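You operate a simulated robot arm through the tools that you are given. There is no shell and no other tool. Be economical: measure what you need, move in short steps, check, and stop when the job is done.

Carry out the task below with a simulated two-armed robot. There is one attempt and no reset: what you move stays moved.

Task
Hold the orange tub on the top of the red bench steady with one hand and put the orange vial from the top of the orange bench in it with the other.

The check looks at the end state, three seconds after you hand in, the way a careful person would. Anything else that was tipped, shoved, dropped, spilled or broken makes it a failure.

Robot
Two 7-joint arms with two-finger grippers on one trunk, on a base that drives. Base frame: it is fixed to the floor where the robot stands at the start and does not move with it; the origin is under the middle of the robot, x ahead of it, y to its left, z up; the surface under the hand at the start is at about z = 850. Units: mm, degrees, N and s.
The left shoulder is at the start at [57, 176, 1152], the right one opposite. With the tool pointing down near the work surface each hand reaches from about 260 to 860 mm from the robot's upright axis, wherever it stands, measured 20 degrees to its own side. Places, roughly: orange tub [750, 3000, 1000]. Payload 2.94 kg a hand.
The tool frame of a hand sits at the grasp point between the pads (the TCP): z along the fingers, y along the line on which they close. The tips reach 30 mm beyond it. The gripper opens to 138 mm. The gripper's body begins 109 mm behind the TCP.
Orientation is told as [roll, pitch, yaw] about the base's x, y, z axes, in that order, counted from this pose: with the fingers straight down and closing along the base's y, the tool's x points along the base's -x, its y along +y and its z along -z.

Tools
- The arms move only by the tool drive_tool. It takes "left_commands", "right_commands" or both (then of equal length, played together; a hand with none holds still); each is a list of rows, each a list of 7 numbers: the gripper command, from -1 (shut) to 1 (fully open), values between in proportion, then the shift along the tool's x, y, z in units of 500 mm (1.0 is 500 mm), then the turn, a rotation vector about the tool's x, y, z in units of 120 degrees (1.0 is 120 degrees). In form: [[jaw, x, y, z, ax, ay, az], ...]. A call has 1 to 8 rows; each row is the pose to reach, as a shift and turn from the pose commanded when the call began, along the tool's axes at that moment. A call with a number of a shift or a turn outside -1 to 1 is refused whole. Rows are played at 5 a second. More than 50 mm and 8.6 degrees between two rows, or a gripper value outside its range, and nothing of the call is played. Where a pose cannot be reached the arm comes as near as it can. A force on the tool above 40 N (or 10 N above the force at the start of the call, whichever is more), or a blocked arm, ends the call early, and 0.2 s more pass. Each finger halts on what it meets, pressing with about 23 N; the grip force reading is that of the motor and also rises with nothing between the fingers. The clock runs only during rows and for 0.2 s after the last one: add rows that repeat a pose to give the fingers time. It gives the time, the measured TCP pose, the force on the tool (base axes), the opening and the grip force at its end, in the units of the frame above (readings bear some noise), with the torque about the TCP (base axes, N m) and any sound that the robot's microphone picked up.
- Cameras (640 x 400 px; columns grow to the right, rows downward): "scene" is now at [129.7, -23.6, 1619.6]; the picture's right is [-0.31, -0.95, -0.00], its down [-0.78, 0.26, -0.57] and it looks along [0.54, -0.18, -0.82] (base axes); focal length 274 px, centre (320, 200). "left" rides on the left gripper at [71, -19, -146] in its tool frame; the picture's right is [0.26, 0.97, 0.00], its down [-0.85, 0.23, -0.48] and it looks along [-0.46, 0.12, 0.88] (tool axes); focal length 280 px, centre (320, 200). "right" rides on the right gripper at [71, 19, -146] in its tool frame; the picture's right is [-0.26, 0.96, 0.00], its down [-0.85, -0.23, -0.48] and it looks along [-0.46, -0.12, 0.88] (tool axes); focal length 280 px, centre (320, 200). There is no depth. A picture from a camera that has moved, and an enlarged one, comes with that camera's place and axes in the base frame and with its lens.
- capture(camera): a new picture of that camera. It takes no simulated time.
- move_column(by): slides the trunk up (or, below 0, down) by that many mm; the arms and the scene camera ride with it, the base frame stays. It gives what a move gives, with no picture.
- roll_base(legs): drives the robot by 1 to 6 legs, each [ahead, turn to the left] in mm and degrees, along the robot's own axes; the way and the turn of a leg run together, so that a leg with both is an arc; at most 1500 mm and 180 degrees a leg. The arms and the cameras ride along, it lands a little off, and it stops where it bumps. It gives what a move gives.
- aim_head(pan, tilt): turns the head with the scene camera to pan (to the left, within 120 degrees either way) and tilt (down, from -29 to 69), counted from straight ahead of the robot. It gives what a move gives.
- zoom(camera, box): a new picture of the part [left, top, right, bottom] of that camera's present view, enlarged. It takes no simulated time.
- hand_in(): hands the job in; it is judged then, once.

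Go step by step. Nothing tells you exact positions but the pictures and the camera data: compare them with the known pose of the tool, close in by small moves and look again before you grip or let go. The budget is 120 turns and 92 pictures, counting those below and the enlarged ones. Unless the task says otherwise, let go and move clear before handing in, and close with one line.

The tools are called after "Request:" as a command line: name --argument value ..., lists and objects as JSON in quotes. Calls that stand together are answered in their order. drive_tool: Moves the arms, as the interface text tells. Its arguments: {"type":"object","properties":{"left_commands":{"type":"array","items":{"type":"array","items":{"type":"number"}}},"right_commands":{"type":"array","items":{"type":"array","items":{"type":"number"}}}},"required":[]} The other tools are called the same way: move_column (by) slides the trunk up or down; roll_base (legs) drives the base; aim_head (pan, tilt) turns the head that bears the scene camera; capture (camera) takes a picture; zoom (camera, box) takes an enlarged picture of a part of a camera's view; hand_in () hands the job in.

At the start:

```text
t: 0.0
left_eef_pos: [572.7, 64.3, 1124.1]
left_tcp_rot: [0.1, -0.1, 0.0]
left_contact_force: [0.5, 0.5, 0.5]
left_wrist_torque: [-0.01, 0.01, 0.0]
left_width: 137.9
left_grip_force: 0.1
right_eef_pos: [371.4, -353.5, 1071.8]
right_tcp_rot: [0.0, 0.0, 0.2]
right_contact_force: [0.7, -1.3, 0.7]
right_wrist_torque: [-0.01, 0.01, 0.02]
right_width: 138.0
right_grip_force: 0.0
trunk travel left (down, up): [-325.0, 409.0]
robot x, y, heading: [3.4, 3.6, 0.1]
head pan, tilt: [-18.1, 55.0]
```

scene: 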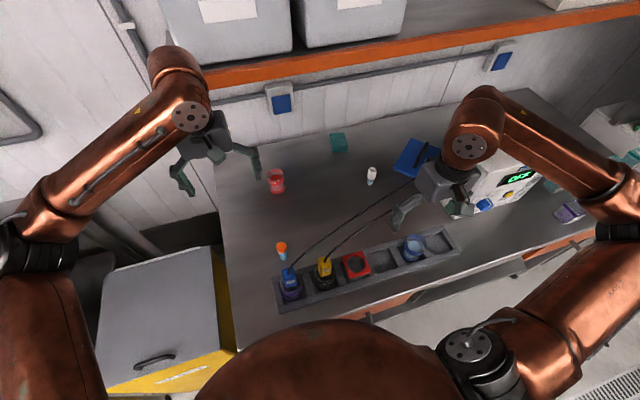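
right: 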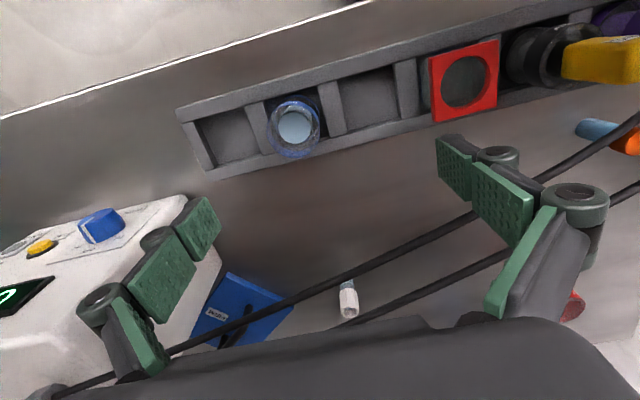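
left: 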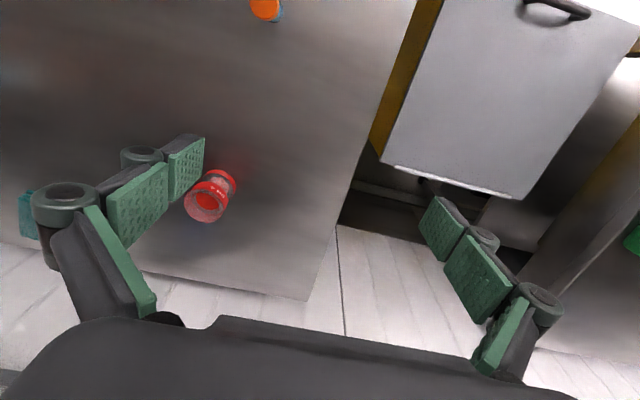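

I see the bench ahead with an orange-capped vial near its left end. The red bench should be far to the left (y about 3000), so I look around first.

Request:
aim_head --pan 75 --tilt 20

Request:
capture --camera "scene"

Request:
aim_head --pan 0 --tilt 50

Request:
capture --camera "scene"

```text
t: 1.7
left_eef_pos: [574.2, 64.2, 1124.0]
left_tcp_rot: [0.0, 0.0, 0.1]
left_contact_force: [1.1, -0.5, -0.1]
left_wrist_torque: [-0.02, -0.02, 0.0]
left_width: 137.8
left_grip_force: 0.1
right_eef_pos: [370.1, -354.4, 1072.7]
right_tcp_rot: [0.0, -0.1, 0.1]
right_contact_force: [0.9, 0.2, -0.1]
right_wrist_torque: [0.01, 0.01, 0.02]
right_width: 138.0
right_grip_force: 0.0
trunk travel left (down, up): [-325.0, 409.0]
robot x, y, heading: [2.4, 2.2, -0.1]
head pan, tilt: [75.0, 20.0]
```

```text
88 pictures are left
camera scene: at [85.4, 88.8, 1671.7], right [0.97, -0.26, 0.0], down [-0.09, -0.33, -0.94], along [0.24, 0.91, -0.34], focal length 274 px, centre (320, 200)
```

scene: 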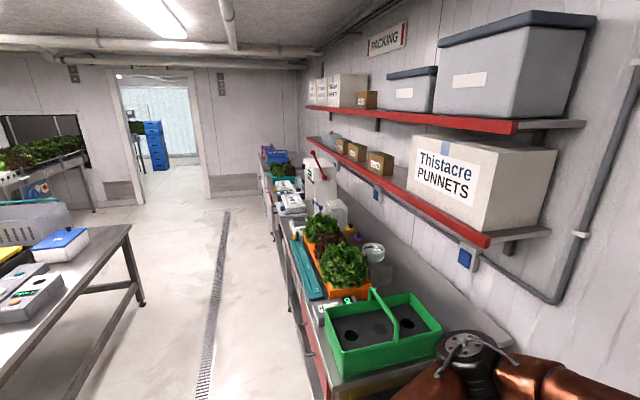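

```text
t: 3.1
left_eef_pos: [574.2, 64.6, 1124.0]
left_tcp_rot: [0.0, 0.1, 0.2]
left_contact_force: [0.9, -0.4, -0.2]
left_wrist_torque: [0.04, 0.0, 0.01]
left_width: 138.2
left_grip_force: 0.1
right_eef_pos: [370.2, -353.2, 1071.8]
right_tcp_rot: [-0.1, 0.1, 0.2]
right_contact_force: [-0.4, -0.1, -0.2]
right_wrist_torque: [0.01, -0.01, 0.0]
right_width: 137.8
right_grip_force: 0.2
trunk travel left (down, up): [-325.0, 409.0]
robot x, y, heading: [-0.8, 2.9, -0.1]
head pan, tilt: [0.0, 50.0]
```

```text
87 pictures are left
camera scene: at [138.2, -1.1, 1626.2], right [0.0, -1.0, 0.0], down [-0.77, 0.0, -0.64], along [0.64, 0.0, -0.77], focal length 274 px, centre (320, 200)
```

scene: 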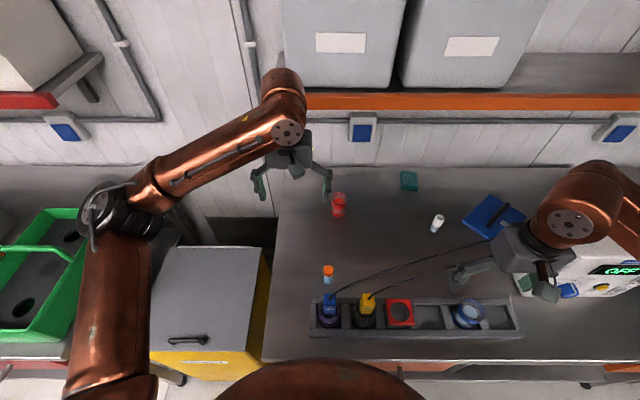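

Request:
zoom --camera "scene" --box '[270, 160, 530, 340]'

Request:
aim_head --pan -45 --tilt 40

Request:
capture --camera "scene"

```text
2.22 times, centred on (400, 250) of scene
camera zoom: at [138.2, -1.1, 1626.2], right [0.0, -1.0, 0.0], down [-0.77, 0.0, -0.64], along [0.64, 0.0, -0.77], focal length 608 px, centre (142, 89)
```

zoom: 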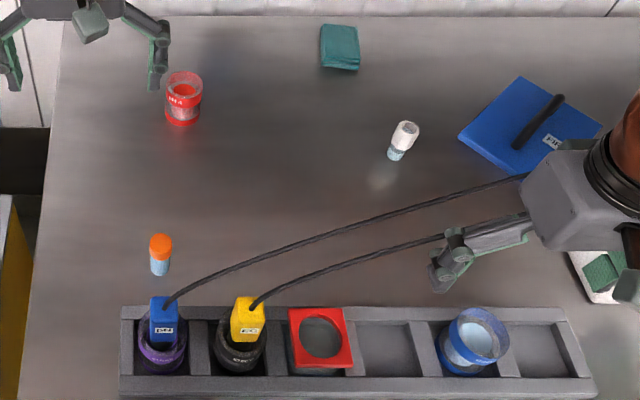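

```text
t: 4.3
left_eef_pos: [574.3, 63.5, 1123.7]
left_tcp_rot: [0.0, 0.0, 0.0]
left_contact_force: [-0.2, 0.1, -0.2]
left_wrist_torque: [-0.02, 0.0, -0.02]
left_width: 138.2
left_grip_force: 0.0
right_eef_pos: [370.7, -353.3, 1071.8]
right_tcp_rot: [0.1, 0.0, 0.1]
right_contact_force: [0.3, -1.1, 0.5]
right_wrist_torque: [0.02, -0.01, -0.05]
right_width: 138.2
right_grip_force: 0.1
trunk travel left (down, up): [-325.0, 409.0]
robot x, y, heading: [7.2, 1.8, 0.0]
head pan, tilt: [-45.0, 40.0]
```

```text
85 pictures are left
camera scene: at [121.3, -61.2, 1640.3], right [-0.71, -0.71, 0.0], down [-0.46, 0.45, -0.77], along [0.54, -0.54, -0.64], focal length 274 px, centre (320, 200)
```

scene: 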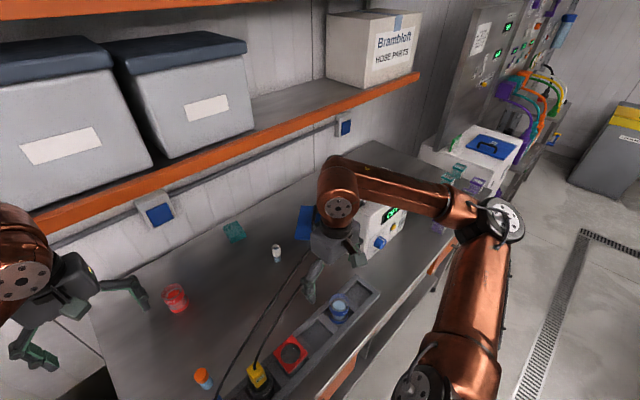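

The orange-capped vial stands at about [472, -25], about 75 mm tall, with cables just to its right. I bring the left hand high above it for a closer look.

Request:
drive_tool --left_commands '[[0.3, 0.06, -0.055, 0.03, 0, 0, 0], [0.3, 0.13, -0.11, 0.06, 0, 0, 0], [0.3, 0.202, -0.176, 0.1, 0, 0, 0], [0.3, 0.202, -0.176, 0.1, 0, 0, 0], [0.3, 0.202, -0.176, 0.1, 0, 0, 0]]'

Request:
capture --camera "left"

Request:
aim_head --pan 0 --tilt 55

Request:
capture --camera "scene"

```text
refused: row 3 steps farther than a row can; nothing moved
```

```text
84 pictures are left
camera left: at [503.1, 45.5, 1270.5], right [-0.26, 0.96, 0.0], down [0.85, 0.23, 0.48], along [0.46, 0.13, -0.88], focal length 280 px, centre (320, 200)
```

left: 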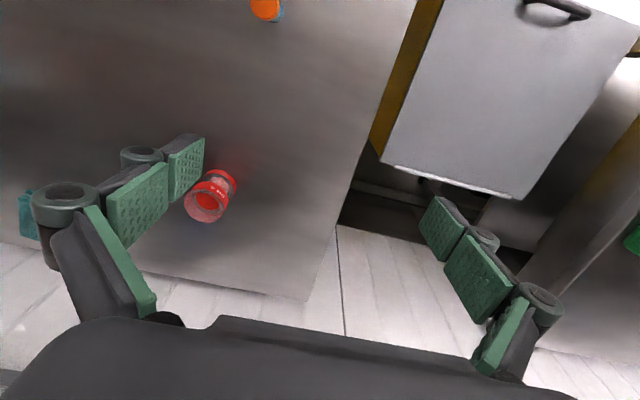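

```text
t: 5.4
left_eef_pos: [573.1, 65.1, 1124.0]
left_tcp_rot: [0.0, 0.0, 0.2]
left_contact_force: [-1.1, 0.1, 0.7]
left_wrist_torque: [0.02, -0.05, 0.01]
left_width: 137.8
left_grip_force: 0.1
right_eef_pos: [371.3, -354.2, 1072.5]
right_tcp_rot: [0.0, 0.0, 0.1]
right_contact_force: [0.2, 0.4, -0.2]
right_wrist_torque: [0.0, 0.01, 0.02]
right_width: 138.0
right_grip_force: 0.0
trunk travel left (down, up): [-325.0, 409.0]
robot x, y, heading: [-0.5, -0.0, 0.2]
head pan, tilt: [0.0, 55.0]
```

```text
83 pictures are left
camera scene: at [133.3, -1.3, 1619.7], right [0.0, -1.0, 0.0], down [-0.82, 0.0, -0.57], along [0.57, 0.0, -0.82], focal length 274 px, centre (320, 200)
```

scene: 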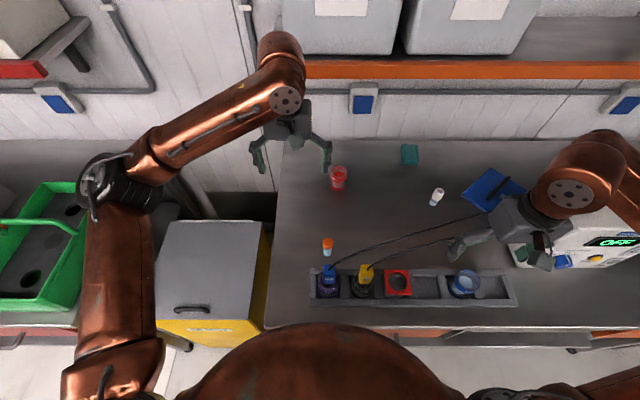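

The move was refused for step size; I send it in smaller steps.

Request:
drive_tool --left_commands '[[0.3, 0.04, -0.035, 0.02, 0, 0, 0], [0.3, 0.08, -0.07, 0.04, 0, 0, 0], [0.3, 0.12, -0.105, 0.06, 0, 0, 0], [0.3, 0.16, -0.14, 0.08, 0, 0, 0], [0.3, 0.2, -0.175, 0.1, 0, 0, 0], [0.3, 0.2, -0.175, 0.1, 0, 0, 0], [0.3, 0.2, -0.175, 0.1, 0, 0, 0]]'

Request:
capture --camera "left"

Request:
capture --camera "scene"

```text
t: 7.0
left_eef_pos: [473.8, -23.6, 1075.3]
left_tcp_rot: [0.0, 0.0, 0.1]
left_contact_force: [1.2, -0.3, -0.5]
left_wrist_torque: [0.01, -0.03, -0.01]
left_width: 89.8
left_grip_force: 0.0
right_eef_pos: [372.1, -353.4, 1071.5]
right_tcp_rot: [0.1, 0.0, 0.0]
right_contact_force: [-0.1, 0.1, 0.0]
right_wrist_torque: [0.02, -0.01, 0.02]
right_width: 138.0
right_grip_force: 0.0
trunk travel left (down, up): [-325.0, 409.0]
robot x, y, heading: [1.1, 1.8, 0.3]
head pan, tilt: [0.0, 55.0]
```

```text
82 pictures are left
camera left: at [403.6, -42.3, 1221.6], right [-0.26, 0.96, 0.0], down [0.85, 0.23, 0.48], along [0.46, 0.13, -0.88], focal length 280 px, centre (320, 200)
```

left: 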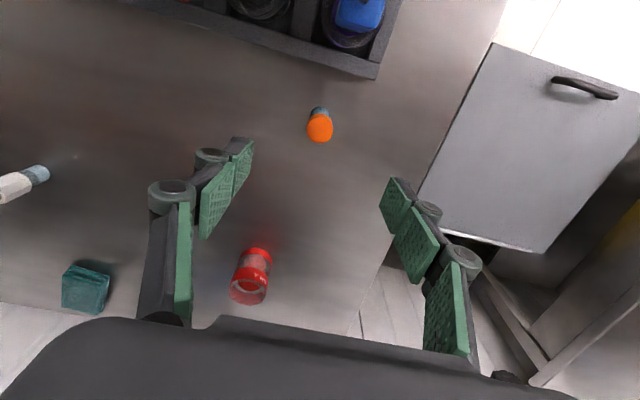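

```text
81 pictures are left
camera scene: at [133.1, -1.7, 1619.7], right [0.0, -1.0, 0.0], down [-0.82, 0.0, -0.57], along [0.57, 0.0, -0.82], focal length 274 px, centre (320, 200)
```

scene: 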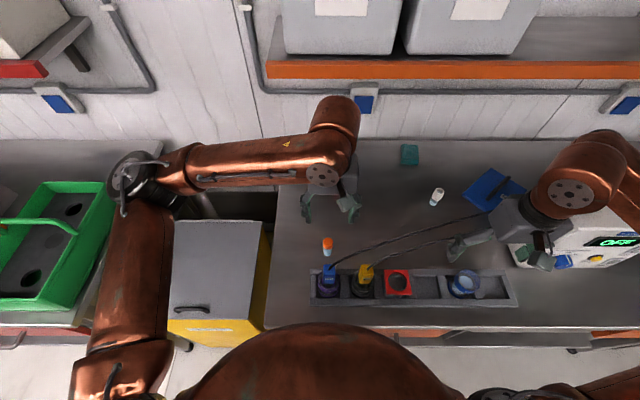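

Triangulating from the views, the vial's axis is at about [478, -22] with its cap top at z ≈ 921. The plug cables rise high on the right. I turn the left hand by -90° yaw so its camera and body stay clear of them.

Request:
drive_tool --left_commands '[[0.0, -0.001, 0, 0, 0, 0, 0.07], [0.0, -0.002, 0, 0, 0, 0, 0.14], [0.0, -0.004, 0, 0, 0, 0, 0.21], [0.0, -0.006, 0, 0, 0, 0, 0.28], [0.0, -0.008, 0.001, 0, 0, 0, 0.35], [0.0, -0.008, 0.002, 0, 0, 0, 0.42], [0.0, -0.008, 0.003, 0, 0, 0, 0.49], [0.0, -0.008, 0.003, 0, 0, 0, 0.56]]'

Request:
drive_tool --left_commands '[[0.0, 0, 0, 0, 0, 0, 0.07], [0.0, 0, 0, 0, 0, 0, 0.14], [0.0, 0, 0, 0, 0, 0, 0.19], [0.0, 0, 0, 0, 0, 0, 0.19], [0.0, 0, 0, 0, 0, 0, 0.19]]'

Request:
capture --camera "left"

Request:
capture --camera "scene"

```text
t: 8.8
left_eef_pos: [477.9, -22.0, 1074.6]
left_tcp_rot: [-0.1, 0.0, -67.1]
left_contact_force: [-0.5, 0.3, -0.3]
left_wrist_torque: [0.04, 0.01, -0.03]
left_width: 69.1
left_grip_force: 0.1
right_eef_pos: [371.0, -353.9, 1072.9]
right_tcp_rot: [0.1, 0.1, 0.0]
right_contact_force: [-0.5, -0.3, 0.6]
right_wrist_torque: [0.01, 0.0, 0.02]
right_width: 138.0
right_grip_force: 0.1
trunk travel left (down, up): [-325.0, 409.0]
robot x, y, heading: [1.2, -0.7, 0.2]
head pan, tilt: [0.0, 55.0]
```

```text
t: 10.0
left_eef_pos: [478.3, -21.7, 1074.0]
left_tcp_rot: [0.0, -0.1, -90.0]
left_contact_force: [0.1, -0.2, 0.2]
left_wrist_torque: [0.04, 0.0, 0.01]
left_width: 69.0
left_grip_force: 0.1
right_eef_pos: [371.4, -354.0, 1071.5]
right_tcp_rot: [-0.1, -0.1, 0.1]
right_contact_force: [0.2, 0.0, -0.6]
right_wrist_torque: [0.01, -0.03, -0.02]
right_width: 138.3
right_grip_force: 0.2
trunk travel left (down, up): [-325.0, 409.0]
robot x, y, heading: [-0.7, 0.7, -0.1]
head pan, tilt: [0.0, 55.0]
```

```text
80 pictures are left
camera left: at [459.0, 49.7, 1220.9], right [0.96, 0.26, 0.0], down [0.23, -0.85, 0.48], along [0.12, -0.46, -0.88], focal length 280 px, centre (320, 200)
```

left: 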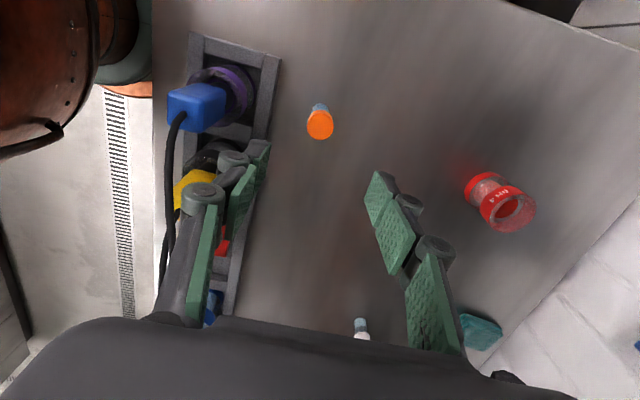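

```text
79 pictures are left
camera scene: at [133.3, -1.3, 1619.6], right [0.0, -1.0, 0.0], down [-0.82, 0.0, -0.57], along [0.57, 0.0, -0.82], focal length 274 px, centre (320, 200)
```

scene: 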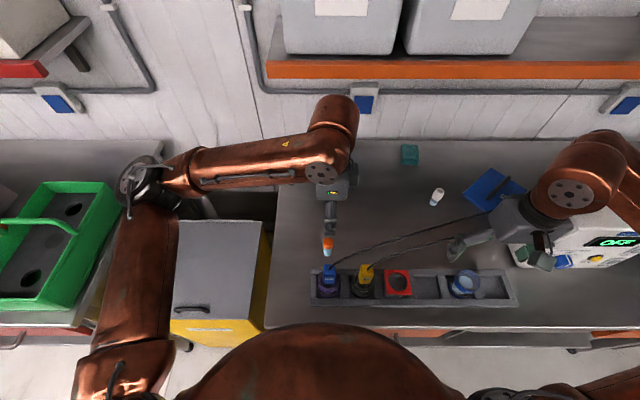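

The vial is centred under the left hand. I turn it 20° further from the cable and go halfway down.

Request:
drive_tool --left_commands '[[0.0, 0, 0, 0, 0, 0, 0.06], [0.0, 0, 0, 0, 0, 0, 0.12], [0.0, 0, 0, 0.0, 0, 0, 0.17], [0.0, 0, 0, 0.06, 0, 0, 0.17], [0.0, 0, 0, 0.12, 0, 0, 0.17], [0.0, 0, 0, 0.18, 0, 0, 0.17], [0.0, 0, 0, 0.18, 0, 0, 0.17]]'

Request:
capture --camera "left"

Request:
zoom --camera "scene" --box '[250, 150, 450, 300]'

```text
t: 11.6
left_eef_pos: [477.6, -21.6, 983.5]
left_tcp_rot: [-0.1, -0.1, -110.3]
left_contact_force: [-0.7, -0.2, -1.0]
left_wrist_torque: [-0.01, 0.0, -0.01]
left_width: 68.8
left_grip_force: 0.1
right_eef_pos: [371.3, -353.1, 1072.4]
right_tcp_rot: [0.0, 0.0, 0.1]
right_contact_force: [0.0, -0.3, 0.2]
right_wrist_torque: [0.03, -0.05, 0.0]
right_width: 138.0
right_grip_force: 0.1
trunk travel left (down, up): [-325.0, 409.0]
robot x, y, heading: [1.3, 1.0, -0.0]
head pan, tilt: [0.0, 55.0]
```

```text
78 pictures are left
camera left: at [484.3, 52.1, 1130.6], right [1.0, -0.09, 0.0], down [-0.08, -0.88, 0.48], along [-0.04, -0.47, -0.88], focal length 280 px, centre (320, 200)
```

left: 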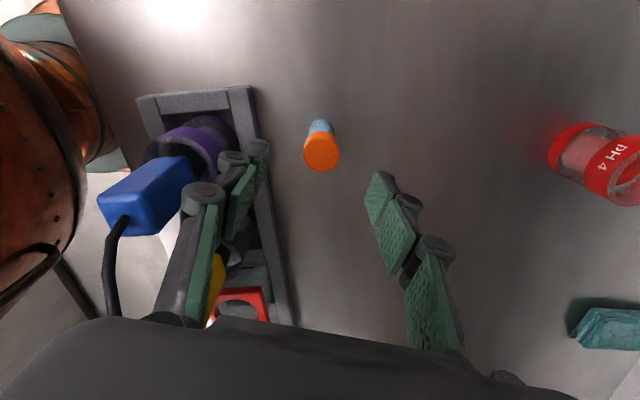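

```text
2.67 times, centred on (350, 225) of scene
camera zoom: at [132.9, -1.5, 1619.7], right [0.0, -1.0, 0.0], down [-0.82, 0.0, -0.57], along [0.57, 0.0, -0.82], focal length 729 px, centre (240, 133)
```

zoom: 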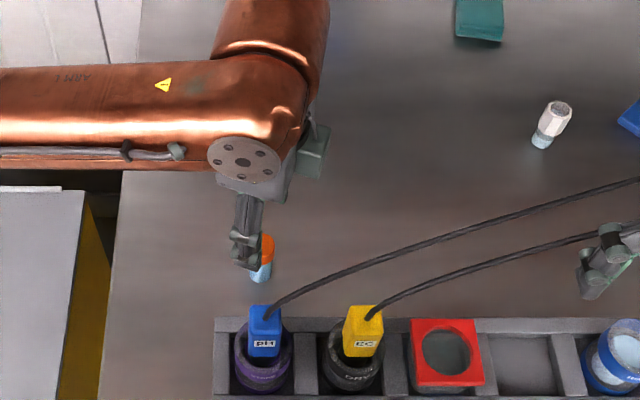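

Still centred, and the plug (top at z ≈ 1000, x ≈ 366) stays clear. I go down to grip height, then close.

Request:
drive_tool --left_commands '[[0.0, 0, 0, 0.05, 0, 0, 0], [0.0, 0, 0, 0.09, 0, 0, 0], [0.0, 0, 0, 0.13, 0, 0, 0], [0.0, 0, 0, 0.17, 0, 0, 0], [0.0, 0, 0, 0.17, 0, 0, 0]]'

Request:
capture --camera "left"

Request:
zoom --camera "scene" --box '[250, 150, 450, 300]'

```text
t: 12.8
left_eef_pos: [475.8, -21.1, 897.2]
left_tcp_rot: [0.0, 0.0, -110.3]
left_contact_force: [-0.6, -0.4, -0.4]
left_wrist_torque: [-0.04, 0.02, 0.03]
left_width: 69.1
left_grip_force: 0.1
right_eef_pos: [371.2, -352.9, 1072.9]
right_tcp_rot: [0.1, 0.0, 0.1]
right_contact_force: [0.0, 0.9, 0.2]
right_wrist_torque: [-0.01, 0.01, -0.02]
right_width: 138.0
right_grip_force: 0.0
trunk travel left (down, up): [-325.0, 409.0]
robot x, y, heading: [1.3, 2.3, -0.0]
head pan, tilt: [0.0, 55.0]
```

```text
76 pictures are left
camera left: at [483.7, 52.1, 1044.8], right [1.0, -0.09, 0.0], down [-0.08, -0.88, 0.48], along [-0.04, -0.47, -0.88], focal length 280 px, centre (320, 200)
```

left: 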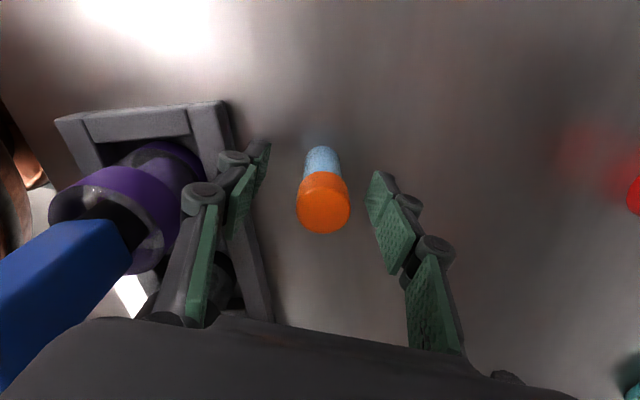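

```text
2.67 times, centred on (350, 225) of scene
camera zoom: at [133.1, -1.3, 1619.7], right [0.0, -1.0, 0.0], down [-0.82, 0.0, -0.57], along [0.57, 0.0, -0.82], focal length 729 px, centre (240, 133)
```

zoom: 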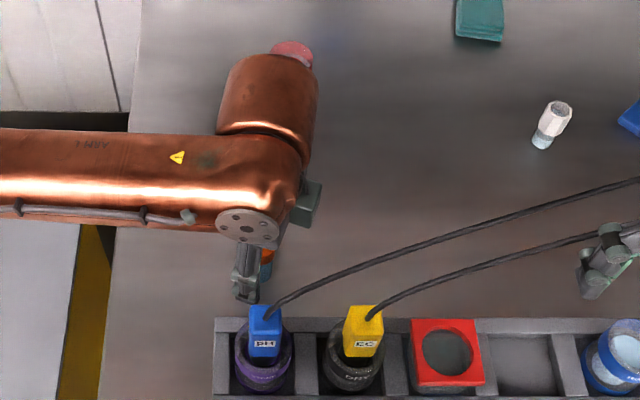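

The vial is between the pads. I close on it.

Request:
drive_tool --left_commands '[[0.0, 0, 0.004, 0, 0, 0, 0], [-1, 0, 0.004, 0, 0, 0, 0], [-1, 0, 0.004, 0, 0, 0, 0], [-1, 0, 0.004, 0, 0, 0, 0], [-1, 0, 0.004, 0, 0, 0, 0], [-1, 0, 0.004, 0, 0, 0, 0]]'

Request:
capture --camera "left"

```text
t: 14.2
left_eef_pos: [478.7, -21.8, 898.5]
left_tcp_rot: [-0.1, 0.1, -110.2]
left_contact_force: [-0.3, 0.1, -0.2]
left_wrist_torque: [0.01, -0.01, -0.01]
left_width: 26.1
left_grip_force: 22.9
right_eef_pos: [371.0, -353.5, 1073.0]
right_tcp_rot: [-0.1, 0.0, 0.1]
right_contact_force: [-0.5, 0.0, -0.6]
right_wrist_torque: [0.0, -0.01, 0.03]
right_width: 138.1
right_grip_force: 0.2
trunk travel left (down, up): [-325.0, 409.0]
robot x, y, heading: [0.5, -0.2, 0.1]
head pan, tilt: [0.0, 55.0]
```

```text
74 pictures are left
camera left: at [485.8, 51.0, 1045.4], right [1.0, -0.09, 0.0], down [-0.08, -0.88, 0.48], along [-0.04, -0.47, -0.88], focal length 280 px, centre (320, 200)
```

left: 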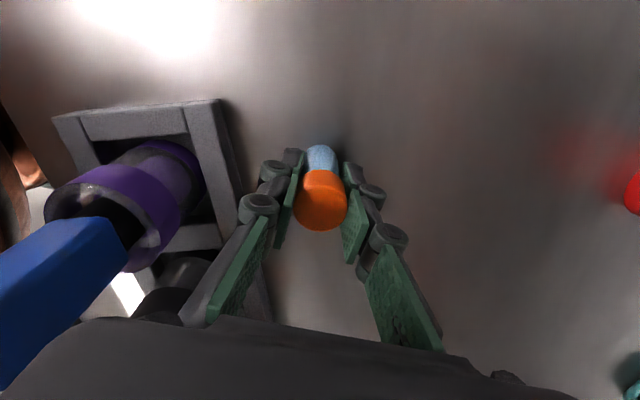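

Gripped (26 mm). I lift straight up.

Request:
drive_tool --left_commands '[[-1, 0, 0, -0.06, 0, 0, 0], [-1, 0, 0, -0.13, 0, 0, 0], [-1, 0, 0, -0.2, 0, 0, 0], [-1, 0, 0, -0.27, 0, 0, 0], [-1, 0, 0, -0.35, 0, 0, 0], [-1, 0, 0, -0.43, 0, 0, 0], [-1, 0, 0, -0.43, 0, 0, 0]]'

Request:
capture --camera "left"

Request:
capture --camera "scene"

```text
t: 15.8
left_eef_pos: [479.9, -23.8, 1115.7]
left_tcp_rot: [-0.1, 0.0, -110.4]
left_contact_force: [0.6, 1.0, 0.2]
left_wrist_torque: [0.01, 0.04, 0.02]
left_width: 26.3
left_grip_force: 23.2
right_eef_pos: [371.7, -353.5, 1071.3]
right_tcp_rot: [-0.1, -0.1, 0.1]
right_contact_force: [-0.7, 0.4, 0.0]
right_wrist_torque: [0.01, 0.03, 0.0]
right_width: 138.1
right_grip_force: 0.0
trunk travel left (down, up): [-325.0, 409.0]
robot x, y, heading: [-2.3, 1.7, -0.5]
head pan, tilt: [0.0, 55.0]
```

```text
73 pictures are left
camera left: at [487.7, 49.7, 1261.4], right [1.0, -0.09, 0.0], down [-0.08, -0.88, 0.48], along [-0.04, -0.47, -0.88], focal length 280 px, centre (320, 200)
```

left: 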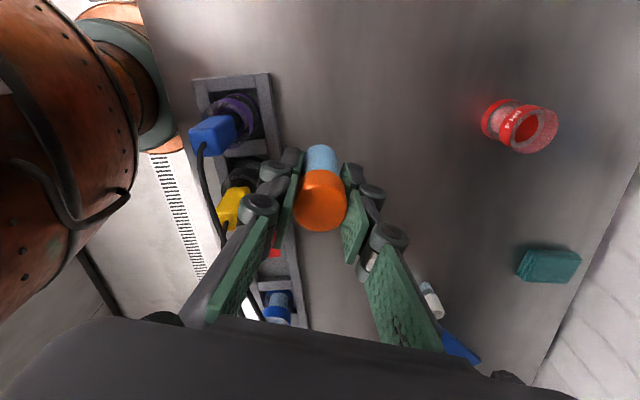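

```text
72 pictures are left
camera scene: at [133.8, -1.1, 1619.5], right [0.0, -1.0, 0.0], down [-0.82, 0.0, -0.57], along [0.57, 0.0, -0.82], focal length 274 px, centre (320, 200)
```

scene: 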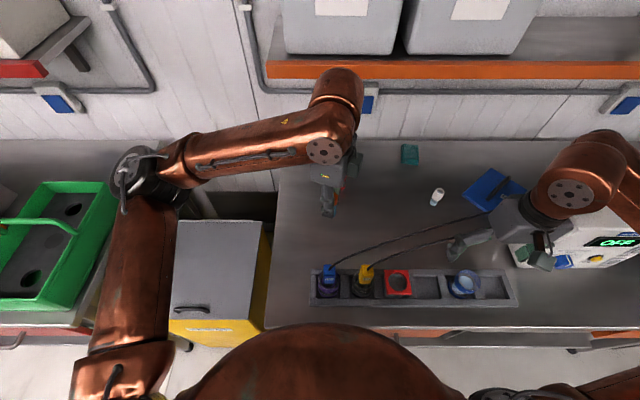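

The vial is held. Before driving I check where the cables are relative to the right hand.

Request:
zoom --camera "scene" --box '[430, 150, 640, 300]'

Request:
capture --camera "right"

```text
2.67 times, centred on (535, 225) of scene
camera zoom: at [133.8, -1.1, 1619.5], right [0.0, -1.0, 0.0], down [-0.82, 0.0, -0.57], along [0.57, 0.0, -0.82], focal length 729 px, centre (-253, 133)
```

zoom: 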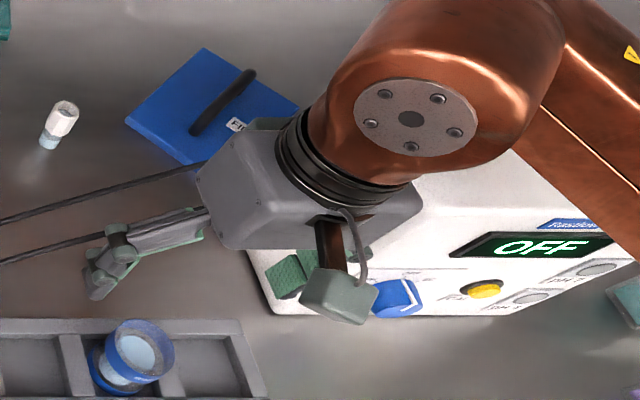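

```text
70 pictures are left
camera right: at [301.2, -335.0, 1216.9], right [0.26, 0.97, 0.0], down [0.85, -0.23, 0.48], along [0.46, -0.12, -0.88], focal length 280 px, centre (320, 200)
```

right: 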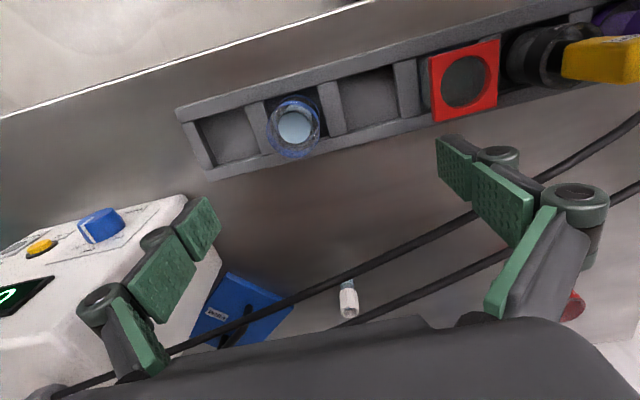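

The cables run just beyond the right fingers, so I raise the right hand straight up out of the way. Then I look left-back to check the aisle.

Request:
drive_tool --right_commands '[[1, 0, 0, -0.06, 0, 0, 0], [1, 0, 0, -0.13, 0, 0, 0], [1, 0, 0, -0.2, 0, 0, 0], [1, 0, 0, -0.27, 0, 0, 0], [1, 0, 0, -0.34, 0, 0, 0], [1, 0, 0, -0.4, 0, 0, 0], [1, 0, 0, -0.4, 0, 0, 0]]'

Request:
aim_head --pan 118 --tilt 30

Request:
capture --camera "scene"

Request:
aim_head --pan -118 --tilt 30

Request:
capture --camera "scene"

```text
t: 17.4
left_eef_pos: [476.4, -22.5, 1117.8]
left_tcp_rot: [0.3, 0.0, -110.3]
left_contact_force: [-1.3, 0.9, 1.2]
left_wrist_torque: [-0.1, -0.17, 0.0]
left_width: 26.0
left_grip_force: 22.9
right_eef_pos: [363.6, -348.7, 1274.7]
right_tcp_rot: [-0.1, -0.2, 0.1]
right_contact_force: [-1.5, 1.2, 0.7]
right_wrist_torque: [-0.1, -0.2, 0.0]
right_width: 138.1
right_grip_force: 0.0
trunk travel left (down, up): [-325.0, 409.0]
robot x, y, heading: [1.3, 4.0, -0.0]
head pan, tilt: [0.0, 55.0]
```

```text
t: 19.4
left_eef_pos: [481.1, -24.0, 1114.9]
left_tcp_rot: [-0.1, -0.1, -110.4]
left_contact_force: [-0.4, 0.6, -0.9]
left_wrist_torque: [-0.04, -0.01, 0.02]
left_width: 26.2
left_grip_force: 23.3
right_eef_pos: [370.3, -351.7, 1271.8]
right_tcp_rot: [-0.1, 0.2, 0.0]
right_contact_force: [-0.3, 0.1, -0.1]
right_wrist_torque: [0.04, 0.01, 0.0]
right_width: 138.1
right_grip_force: 0.1
trunk travel left (down, up): [-325.0, 409.0]
robot x, y, heading: [2.1, 3.6, -0.2]
head pan, tilt: [118.0, 30.0]
```

```text
69 pictures are left
camera scene: at [18.8, 78.7, 1655.7], right [0.88, 0.47, 0.0], down [0.23, -0.44, -0.87], along [-0.41, 0.76, -0.5], focal length 274 px, centre (320, 200)
```

scene: 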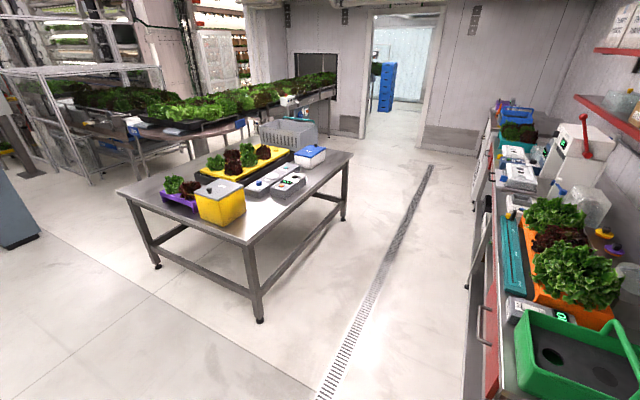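

```text
t: 22.7
left_eef_pos: [480.1, -23.8, 1113.8]
left_tcp_rot: [0.0, 0.0, -110.2]
left_contact_force: [1.0, 0.1, -0.5]
left_wrist_torque: [0.0, -0.01, 0.0]
left_width: 26.2
left_grip_force: 22.5
right_eef_pos: [369.5, -351.5, 1271.8]
right_tcp_rot: [0.0, 0.1, -0.1]
right_contact_force: [1.0, 0.2, 0.3]
right_wrist_torque: [-0.02, 0.06, 0.0]
right_width: 137.8
right_grip_force: 0.0
trunk travel left (down, up): [-325.0, 409.0]
robot x, y, heading: [-1.3, 5.0, -0.1]
head pan, tilt: [-118.0, 30.0]
```

```text
68 pictures are left
camera scene: at [18.7, -81.1, 1655.7], right [-0.88, 0.47, 0.0], down [0.23, 0.44, -0.87], along [-0.41, -0.76, -0.5], focal length 274 px, centre (320, 200)
```

scene: 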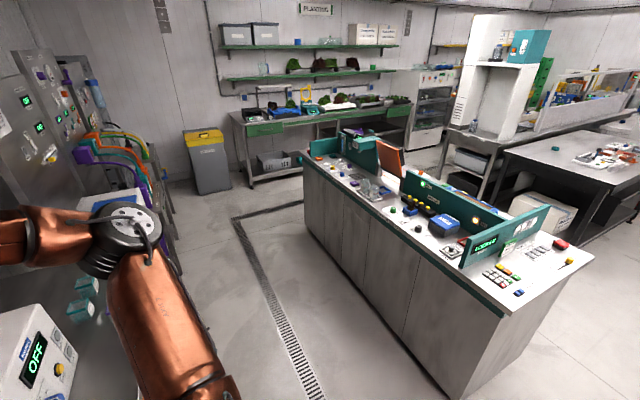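

The aisle is about 1 m wide, clear along x ≈ -200. I back up and turn left to face along +y.

Request:
roll_base --legs '[[-250, 0], [0, 90]]'

Request:
aim_head --pan 0 --tilt 30

Request:
capture --camera "scene"

Request:
capture --camera "left"

```text
t: 28.4
left_eef_pos: [-228.5, 481.4, 1114.1]
left_tcp_rot: [0.0, -0.1, -20.2]
left_contact_force: [0.1, -0.4, -0.3]
left_wrist_torque: [-0.03, -0.04, 0.02]
left_width: 26.3
left_grip_force: 23.1
right_eef_pos: [99.8, 371.2, 1272.6]
right_tcp_rot: [0.1, 0.1, 90.3]
right_contact_force: [-0.9, 0.1, 0.0]
right_wrist_torque: [-0.03, -0.03, 0.01]
right_width: 138.2
right_grip_force: 0.0
trunk travel left (down, up): [-325.0, 409.0]
robot x, y, heading: [-251.6, 0.5, 90.1]
head pan, tilt: [-118.0, 30.0]
```

```text
t: 30.3
left_eef_pos: [-228.1, 480.9, 1114.5]
left_tcp_rot: [0.0, -0.1, -20.2]
left_contact_force: [-0.1, -0.6, -0.4]
left_wrist_torque: [0.01, 0.01, 0.01]
left_width: 25.9
left_grip_force: 23.1
right_eef_pos: [100.4, 371.2, 1273.4]
right_tcp_rot: [0.1, 0.0, 90.2]
right_contact_force: [-0.1, 0.5, -0.4]
right_wrist_torque: [0.0, -0.01, -0.01]
right_width: 137.9
right_grip_force: 0.1
trunk travel left (down, up): [-325.0, 409.0]
robot x, y, heading: [-253.5, 3.6, 90.1]
head pan, tilt: [0.0, 30.0]
```

```text
67 pictures are left
camera scene: at [-251.6, 150.0, 1655.7], right [1.0, 0.0, 0.0], down [0.0, -0.5, -0.87], along [0.0, 0.87, -0.5], focal length 274 px, centre (320, 200)
```

scene: 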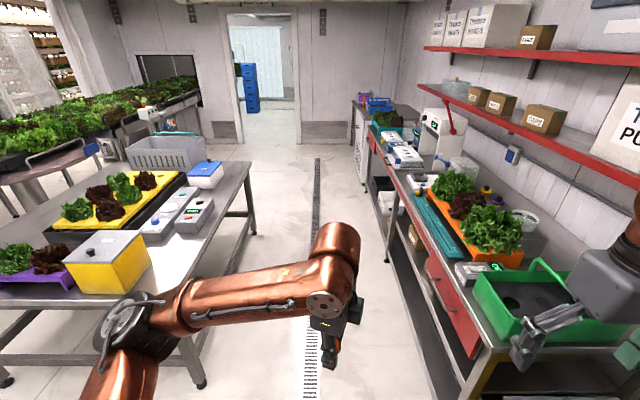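

```text
66 pictures are left
camera left: at [-300.7, 488.1, 1261.4], right [0.09, 1.0, 0.0], down [0.88, -0.08, 0.48], along [0.47, -0.04, -0.88], focal length 280 px, centre (320, 200)
```

left: 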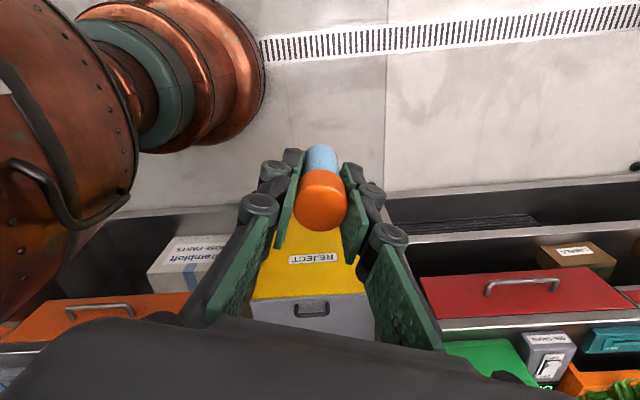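

Way ahead looks clear. I drive 1500 mm forward and look toward the tub.

Request:
roll_base --legs '[[1500, 0]]'

Request:
aim_head --pan -35 --tilt 30

Request:
capture --camera "scene"

```text
t: 37.7
left_eef_pos: [-273.5, 1979.4, 1115.2]
left_tcp_rot: [0.0, -0.1, -18.2]
left_contact_force: [0.2, 0.8, -1.1]
left_wrist_torque: [-0.01, 0.02, -0.02]
left_width: 26.2
left_grip_force: 23.4
right_eef_pos: [59.7, 1879.9, 1273.3]
right_tcp_rot: [0.0, -0.1, 92.2]
right_contact_force: [0.2, -0.4, 0.1]
right_wrist_torque: [-0.04, 0.03, 0.02]
right_width: 138.0
right_grip_force: 0.1
trunk travel left (down, up): [-325.0, 409.0]
robot x, y, heading: [-279.8, 1496.6, 92.0]
head pan, tilt: [0.0, 30.0]
```

```text
t: 38.7
left_eef_pos: [-272.4, 1979.0, 1114.3]
left_tcp_rot: [0.0, 0.0, -18.2]
left_contact_force: [0.6, 0.4, -0.4]
left_wrist_torque: [0.03, 0.0, 0.02]
left_width: 26.0
left_grip_force: 23.6
right_eef_pos: [58.6, 1879.3, 1271.6]
right_tcp_rot: [0.0, 0.0, 92.2]
right_contact_force: [0.4, 0.2, -0.3]
right_wrist_torque: [-0.01, -0.03, -0.02]
right_width: 137.9
right_grip_force: 0.0
trunk travel left (down, up): [-325.0, 409.0]
robot x, y, heading: [-283.9, 1498.4, 92.0]
head pan, tilt: [-35.0, 30.0]
```

```text
65 pictures are left
camera scene: at [-233.1, 1632.1, 1655.7], right [0.84, -0.54, 0.0], down [-0.27, -0.42, -0.87], along [0.47, 0.73, -0.5], focal length 274 px, centre (320, 200)
```

scene: 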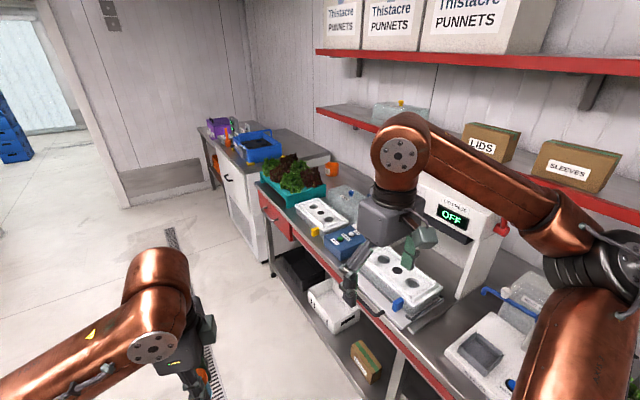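

The orange tub is visible at roughly [750, 3040] at the back of the red bench. I drive 1480 mm more and then turn to face the bench from the aisle.

Request:
roll_base --legs '[[1480, -2], [0, -90]]'

Request:
aim_head --pan 0 --tilt 35

Request:
capture --camera "scene"

```text
t: 49.6
left_eef_pos: [171.7, 2904.7, 1114.1]
left_tcp_rot: [0.1, -0.1, -108.4]
left_contact_force: [0.4, 0.4, -0.3]
left_wrist_torque: [0.05, 0.0, 0.01]
left_width: 25.8
left_grip_force: 23.3
right_eef_pos: [71.4, 2572.1, 1272.5]
right_tcp_rot: [0.0, 0.0, 1.9]
right_contact_force: [-0.6, -0.6, 0.7]
right_wrist_torque: [0.01, 0.01, -0.01]
right_width: 137.8
right_grip_force: 0.0
trunk travel left (down, up): [-325.0, 409.0]
robot x, y, heading: [-314.5, 2914.9, 1.9]
head pan, tilt: [-35.0, 30.0]
```

```text
t: 50.6
left_eef_pos: [171.7, 2904.2, 1114.0]
left_tcp_rot: [0.1, 0.0, -108.4]
left_contact_force: [0.3, -0.1, -0.1]
left_wrist_torque: [0.01, -0.01, -0.01]
left_width: 25.9
left_grip_force: 22.7
right_eef_pos: [70.1, 2573.0, 1271.7]
right_tcp_rot: [0.0, 0.0, 1.9]
right_contact_force: [0.2, 0.8, -0.4]
right_wrist_torque: [-0.02, 0.01, 0.01]
right_width: 137.9
right_grip_force: 0.1
trunk travel left (down, up): [-325.0, 409.0]
robot x, y, heading: [-306.3, 2916.9, 2.1]
head pan, tilt: [0.0, 35.0]
```

```text
64 pictures are left
camera scene: at [-160.8, 2916.2, 1647.9], right [0.03, -1.0, 0.0], down [-0.57, -0.02, -0.82], along [0.82, 0.03, -0.57], focal length 274 px, centre (320, 200)
```

scene: 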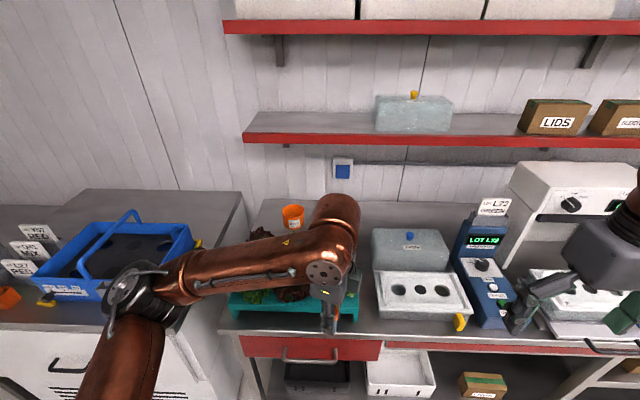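

Request:
zoom --camera "scene" --box '[210, 160, 410, 300]'

```text
2.86 times, centred on (310, 230) of scene
camera zoom: at [-160.8, 2916.2, 1647.9], right [0.03, -1.0, 0.0], down [-0.57, -0.02, -0.82], along [0.82, 0.03, -0.57], focal length 782 px, centre (349, 114)
```

zoom: 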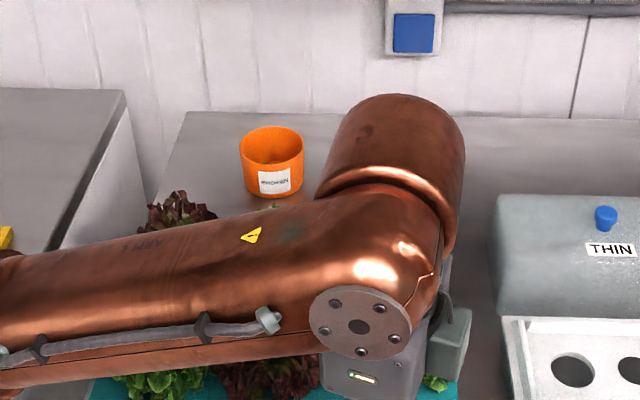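

The tub is an open orange cup, about 97 mm wide and 80 mm tall, at about [775, 3068], standing on the bench top at about 850. It sits behind a planter, under the front edge of a shelf (z ≈ 1250). I shift the robot left in the aisle so it faces the tub and stay short of the bench.

Request:
roll_base --legs '[[0, 60], [150, 0], [0, -62]]'

Request:
aim_head --pan 0 --tilt 40

Request:
capture --camera "scene"

```text
t: 57.3
left_eef_pos: [241.6, 3025.7, 1114.3]
left_tcp_rot: [0.0, 0.0, -109.7]
left_contact_force: [0.1, -0.4, -0.1]
left_wrist_torque: [0.03, -0.01, 0.01]
left_width: 25.9
left_grip_force: 23.6
right_eef_pos: [134.1, 2696.0, 1273.0]
right_tcp_rot: [0.0, -0.1, 0.7]
right_contact_force: [-0.3, 0.9, -0.1]
right_wrist_torque: [0.05, -0.03, -0.02]
right_width: 138.2
right_grip_force: 0.1
trunk travel left (down, up): [-325.0, 409.0]
robot x, y, heading: [-240.4, 3049.3, 0.5]
head pan, tilt: [0.0, 35.0]
```

```text
t: 58.0
left_eef_pos: [240.8, 3024.6, 1114.0]
left_tcp_rot: [0.0, -0.1, -109.7]
left_contact_force: [0.1, 0.3, 0.0]
left_wrist_torque: [-0.01, 0.01, 0.01]
left_width: 25.8
left_grip_force: 22.7
right_eef_pos: [132.5, 2696.9, 1273.2]
right_tcp_rot: [0.0, 0.0, 0.7]
right_contact_force: [0.6, 0.9, -0.6]
right_wrist_torque: [0.02, 0.0, 0.02]
right_width: 138.2
right_grip_force: 0.0
trunk travel left (down, up): [-325.0, 409.0]
robot x, y, heading: [-238.4, 3045.8, 0.7]
head pan, tilt: [0.0, 40.0]
```

```text
62 pictures are left
camera scene: at [-93.5, 3044.8, 1640.3], right [0.01, -1.0, 0.0], down [-0.64, -0.01, -0.77], along [0.77, 0.01, -0.64], focal length 274 px, centre (320, 200)
```

scene: 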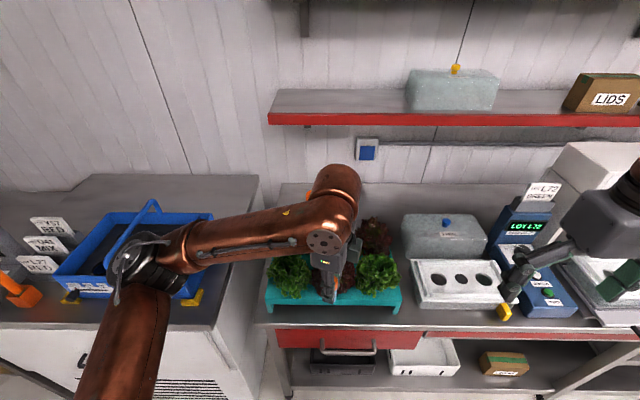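

The way in is clear above the planter and boxes. I drive forward to x ≈ 0.

Request:
roll_base --legs '[[235, 0]]'

Request:
capture --camera "scene"

Request:
capture --camera "right"

Request:
capture --camera "left"

```text
t: 59.7
left_eef_pos: [481.3, 3027.7, 1115.1]
left_tcp_rot: [-0.1, 0.1, -109.8]
left_contact_force: [0.0, 0.7, -0.7]
left_wrist_torque: [0.02, 0.07, -0.02]
left_width: 25.6
left_grip_force: 22.9
right_eef_pos: [373.1, 2698.0, 1272.3]
right_tcp_rot: [0.0, 0.1, 0.6]
right_contact_force: [0.3, 0.4, 0.0]
right_wrist_torque: [-0.02, 0.04, 0.04]
right_width: 138.0
right_grip_force: 0.2
trunk travel left (down, up): [-325.0, 409.0]
robot x, y, heading: [-1.5, 3048.2, 0.4]
head pan, tilt: [0.0, 40.0]
```

```text
61 pictures are left
camera scene: at [146.4, 3046.9, 1640.2], right [0.01, -1.0, 0.0], down [-0.64, -0.01, -0.77], along [0.77, 0.01, -0.64], focal length 274 px, centre (320, 200)
```

scene: 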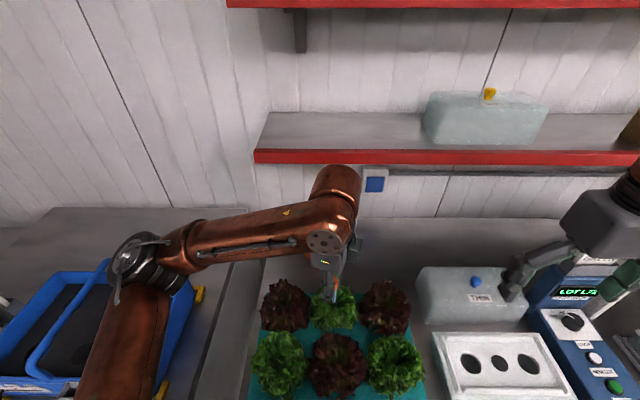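

```text
60 pictures are left
camera right: at [302.5, 2716.2, 1417.8], right [0.25, 0.97, 0.0], down [0.85, -0.22, 0.47], along [0.46, -0.12, -0.88], focal length 280 px, centre (320, 200)
```

right: 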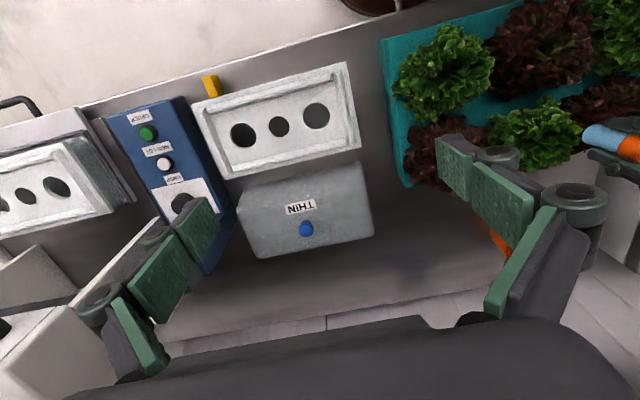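

```text
59 pictures are left
camera left: at [486.7, 3100.7, 1260.8], right [1.0, -0.08, 0.0], down [-0.07, -0.88, 0.48], along [-0.04, -0.47, -0.88], focal length 280 px, centre (320, 200)
```

left: 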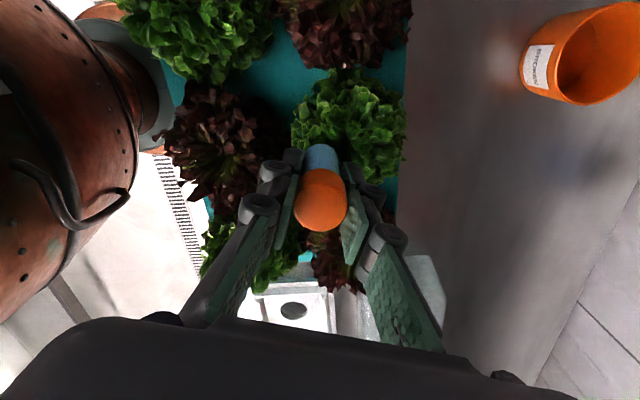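

The tub is confirmed near [780, 3072], and the planter ends at x ≈ 590. My plan is for the right hand to reach the tub from its right side, tilted 45°, closing along x so the opening stays free. I turn the right hand in place first and shift the left hand aside a little.

Request:
drive_tool --right_commands '[[1, 0, 0, 0, 0, 0, -0.07], [1, 0, 0, 0, 0, 0, -0.14], [1, 0, 0, 0, 0, 0, -0.21], [1, 0, 0, 0, 0, 0, -0.28], [1, 0, 0, 0, 0, 0, -0.35], [1, 0, 0, 0, 0, 0, -0.42], [1, 0, 0, 0, 0, 0, -0.49], [1, 0, 0, 0, 0, 0, -0.56]]' --left_commands '[[-1, 0.03, 0, 0, 0, 0, 0], [-1, 0.06, 0, 0, 0, 0, 0], [-1, 0.09, 0, 0, 0, 0, 0], [-1, 0.12, 0, 0, 0, 0, 0], [-1, 0.15, 0, 0, 0, 0, 0], [-1, 0.18, 0, 0, 0, 0, 0], [-1, 0.18, 0, 0, 0, 0, 0], [-1, 0.18, 0, 0, 0, 0, 0]]'

Request:
drive_tool --right_commands '[[1, 0, 0, 0, 0, 0, -0.07], [1, 0, 0, 0, 0, 0, -0.14], [1, 0, 0, 0, 0, 0, -0.19], [1, 0, 0, 0, 0, 0, -0.19]]'

Request:
drive_tool --right_commands '[[1, 0, 0, 0, 0, -0.06, 0], [1, 0, 0, 0, 0, -0.12, 0], [1, 0, 0, 0, 0, -0.18, 0], [1, 0, 0, 0, 0, -0.24, 0], [1, 0, 0, 0, 0, -0.3, 0], [1, 0, 0, 0, 0, -0.36, 0], [1, 0, 0, 0, 0, -0.375, 0], [1, 0, 0, 0, 0, -0.375, 0]]'

Request:
capture --camera "scene"

```text
t: 61.5
left_eef_pos: [510.1, 3112.4, 1114.5]
left_tcp_rot: [0.0, -0.1, -109.8]
left_contact_force: [0.0, 0.1, -0.1]
left_wrist_torque: [-0.07, -0.02, 0.0]
left_width: 25.7
left_grip_force: 23.0
right_eef_pos: [310.6, 2822.1, 1223.1]
right_tcp_rot: [0.0, 0.0, 67.8]
right_contact_force: [0.0, -0.3, 0.0]
right_wrist_torque: [-0.06, 0.02, 0.0]
right_width: 137.9
right_grip_force: 0.0
right hand out of reach, approached as far as the arm can: row 4, 5, 6, 7, 8
trunk travel left (down, up): [-325.0, 409.0]
robot x, y, heading: [-1.6, 3050.4, 0.3]
head pan, tilt: [0.0, 40.0]
```

```text
t: 62.5
left_eef_pos: [509.9, 3110.7, 1114.7]
left_tcp_rot: [-0.1, 0.0, -109.7]
left_contact_force: [-0.5, -0.4, 0.1]
left_wrist_torque: [0.02, 0.01, -0.03]
left_width: 25.9
left_grip_force: 23.4
right_eef_pos: [263.3, 2863.5, 1200.5]
right_tcp_rot: [0.0, -0.1, 90.7]
right_contact_force: [0.2, -0.5, -0.6]
right_wrist_torque: [0.04, -0.01, 0.01]
right_width: 137.7
right_grip_force: 0.0
right hand out of reach, approached as far as the arm can: row 1, 2, 3, 4
trunk travel left (down, up): [-325.0, 409.0]
robot x, y, heading: [0.2, 3049.4, 0.4]
head pan, tilt: [0.0, 40.0]
```

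```text
t: 64.3
left_eef_pos: [509.7, 3110.6, 1116.2]
left_tcp_rot: [-0.1, -0.1, -109.9]
left_contact_force: [-0.8, 1.0, 1.1]
left_wrist_torque: [-0.02, -0.01, 0.0]
left_width: 25.9
left_grip_force: 23.1
right_eef_pos: [267.5, 2862.2, 1199.8]
right_tcp_rot: [0.0, -45.1, 90.6]
right_contact_force: [-0.2, -0.8, -0.4]
right_wrist_torque: [-0.02, -0.01, 0.02]
right_width: 138.0
right_grip_force: 0.1
trunk travel left (down, up): [-325.0, 409.0]
robot x, y, heading: [-0.7, 3047.8, 0.6]
head pan, tilt: [0.0, 40.0]
```

```text
58 pictures are left
camera scene: at [145.0, 3046.9, 1640.3], right [0.01, -1.0, 0.0], down [-0.64, -0.01, -0.77], along [0.77, 0.01, -0.64], focal length 274 px, centre (320, 200)
```

scene: 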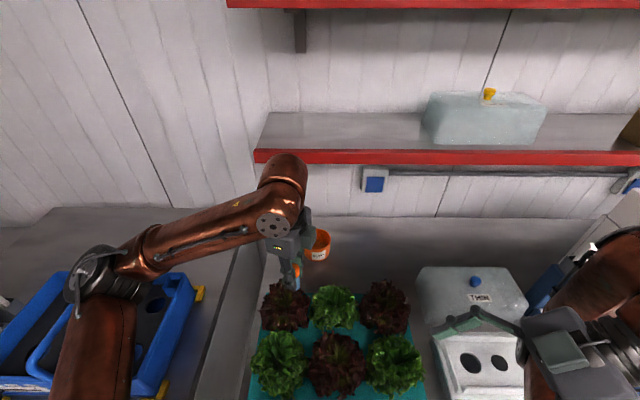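

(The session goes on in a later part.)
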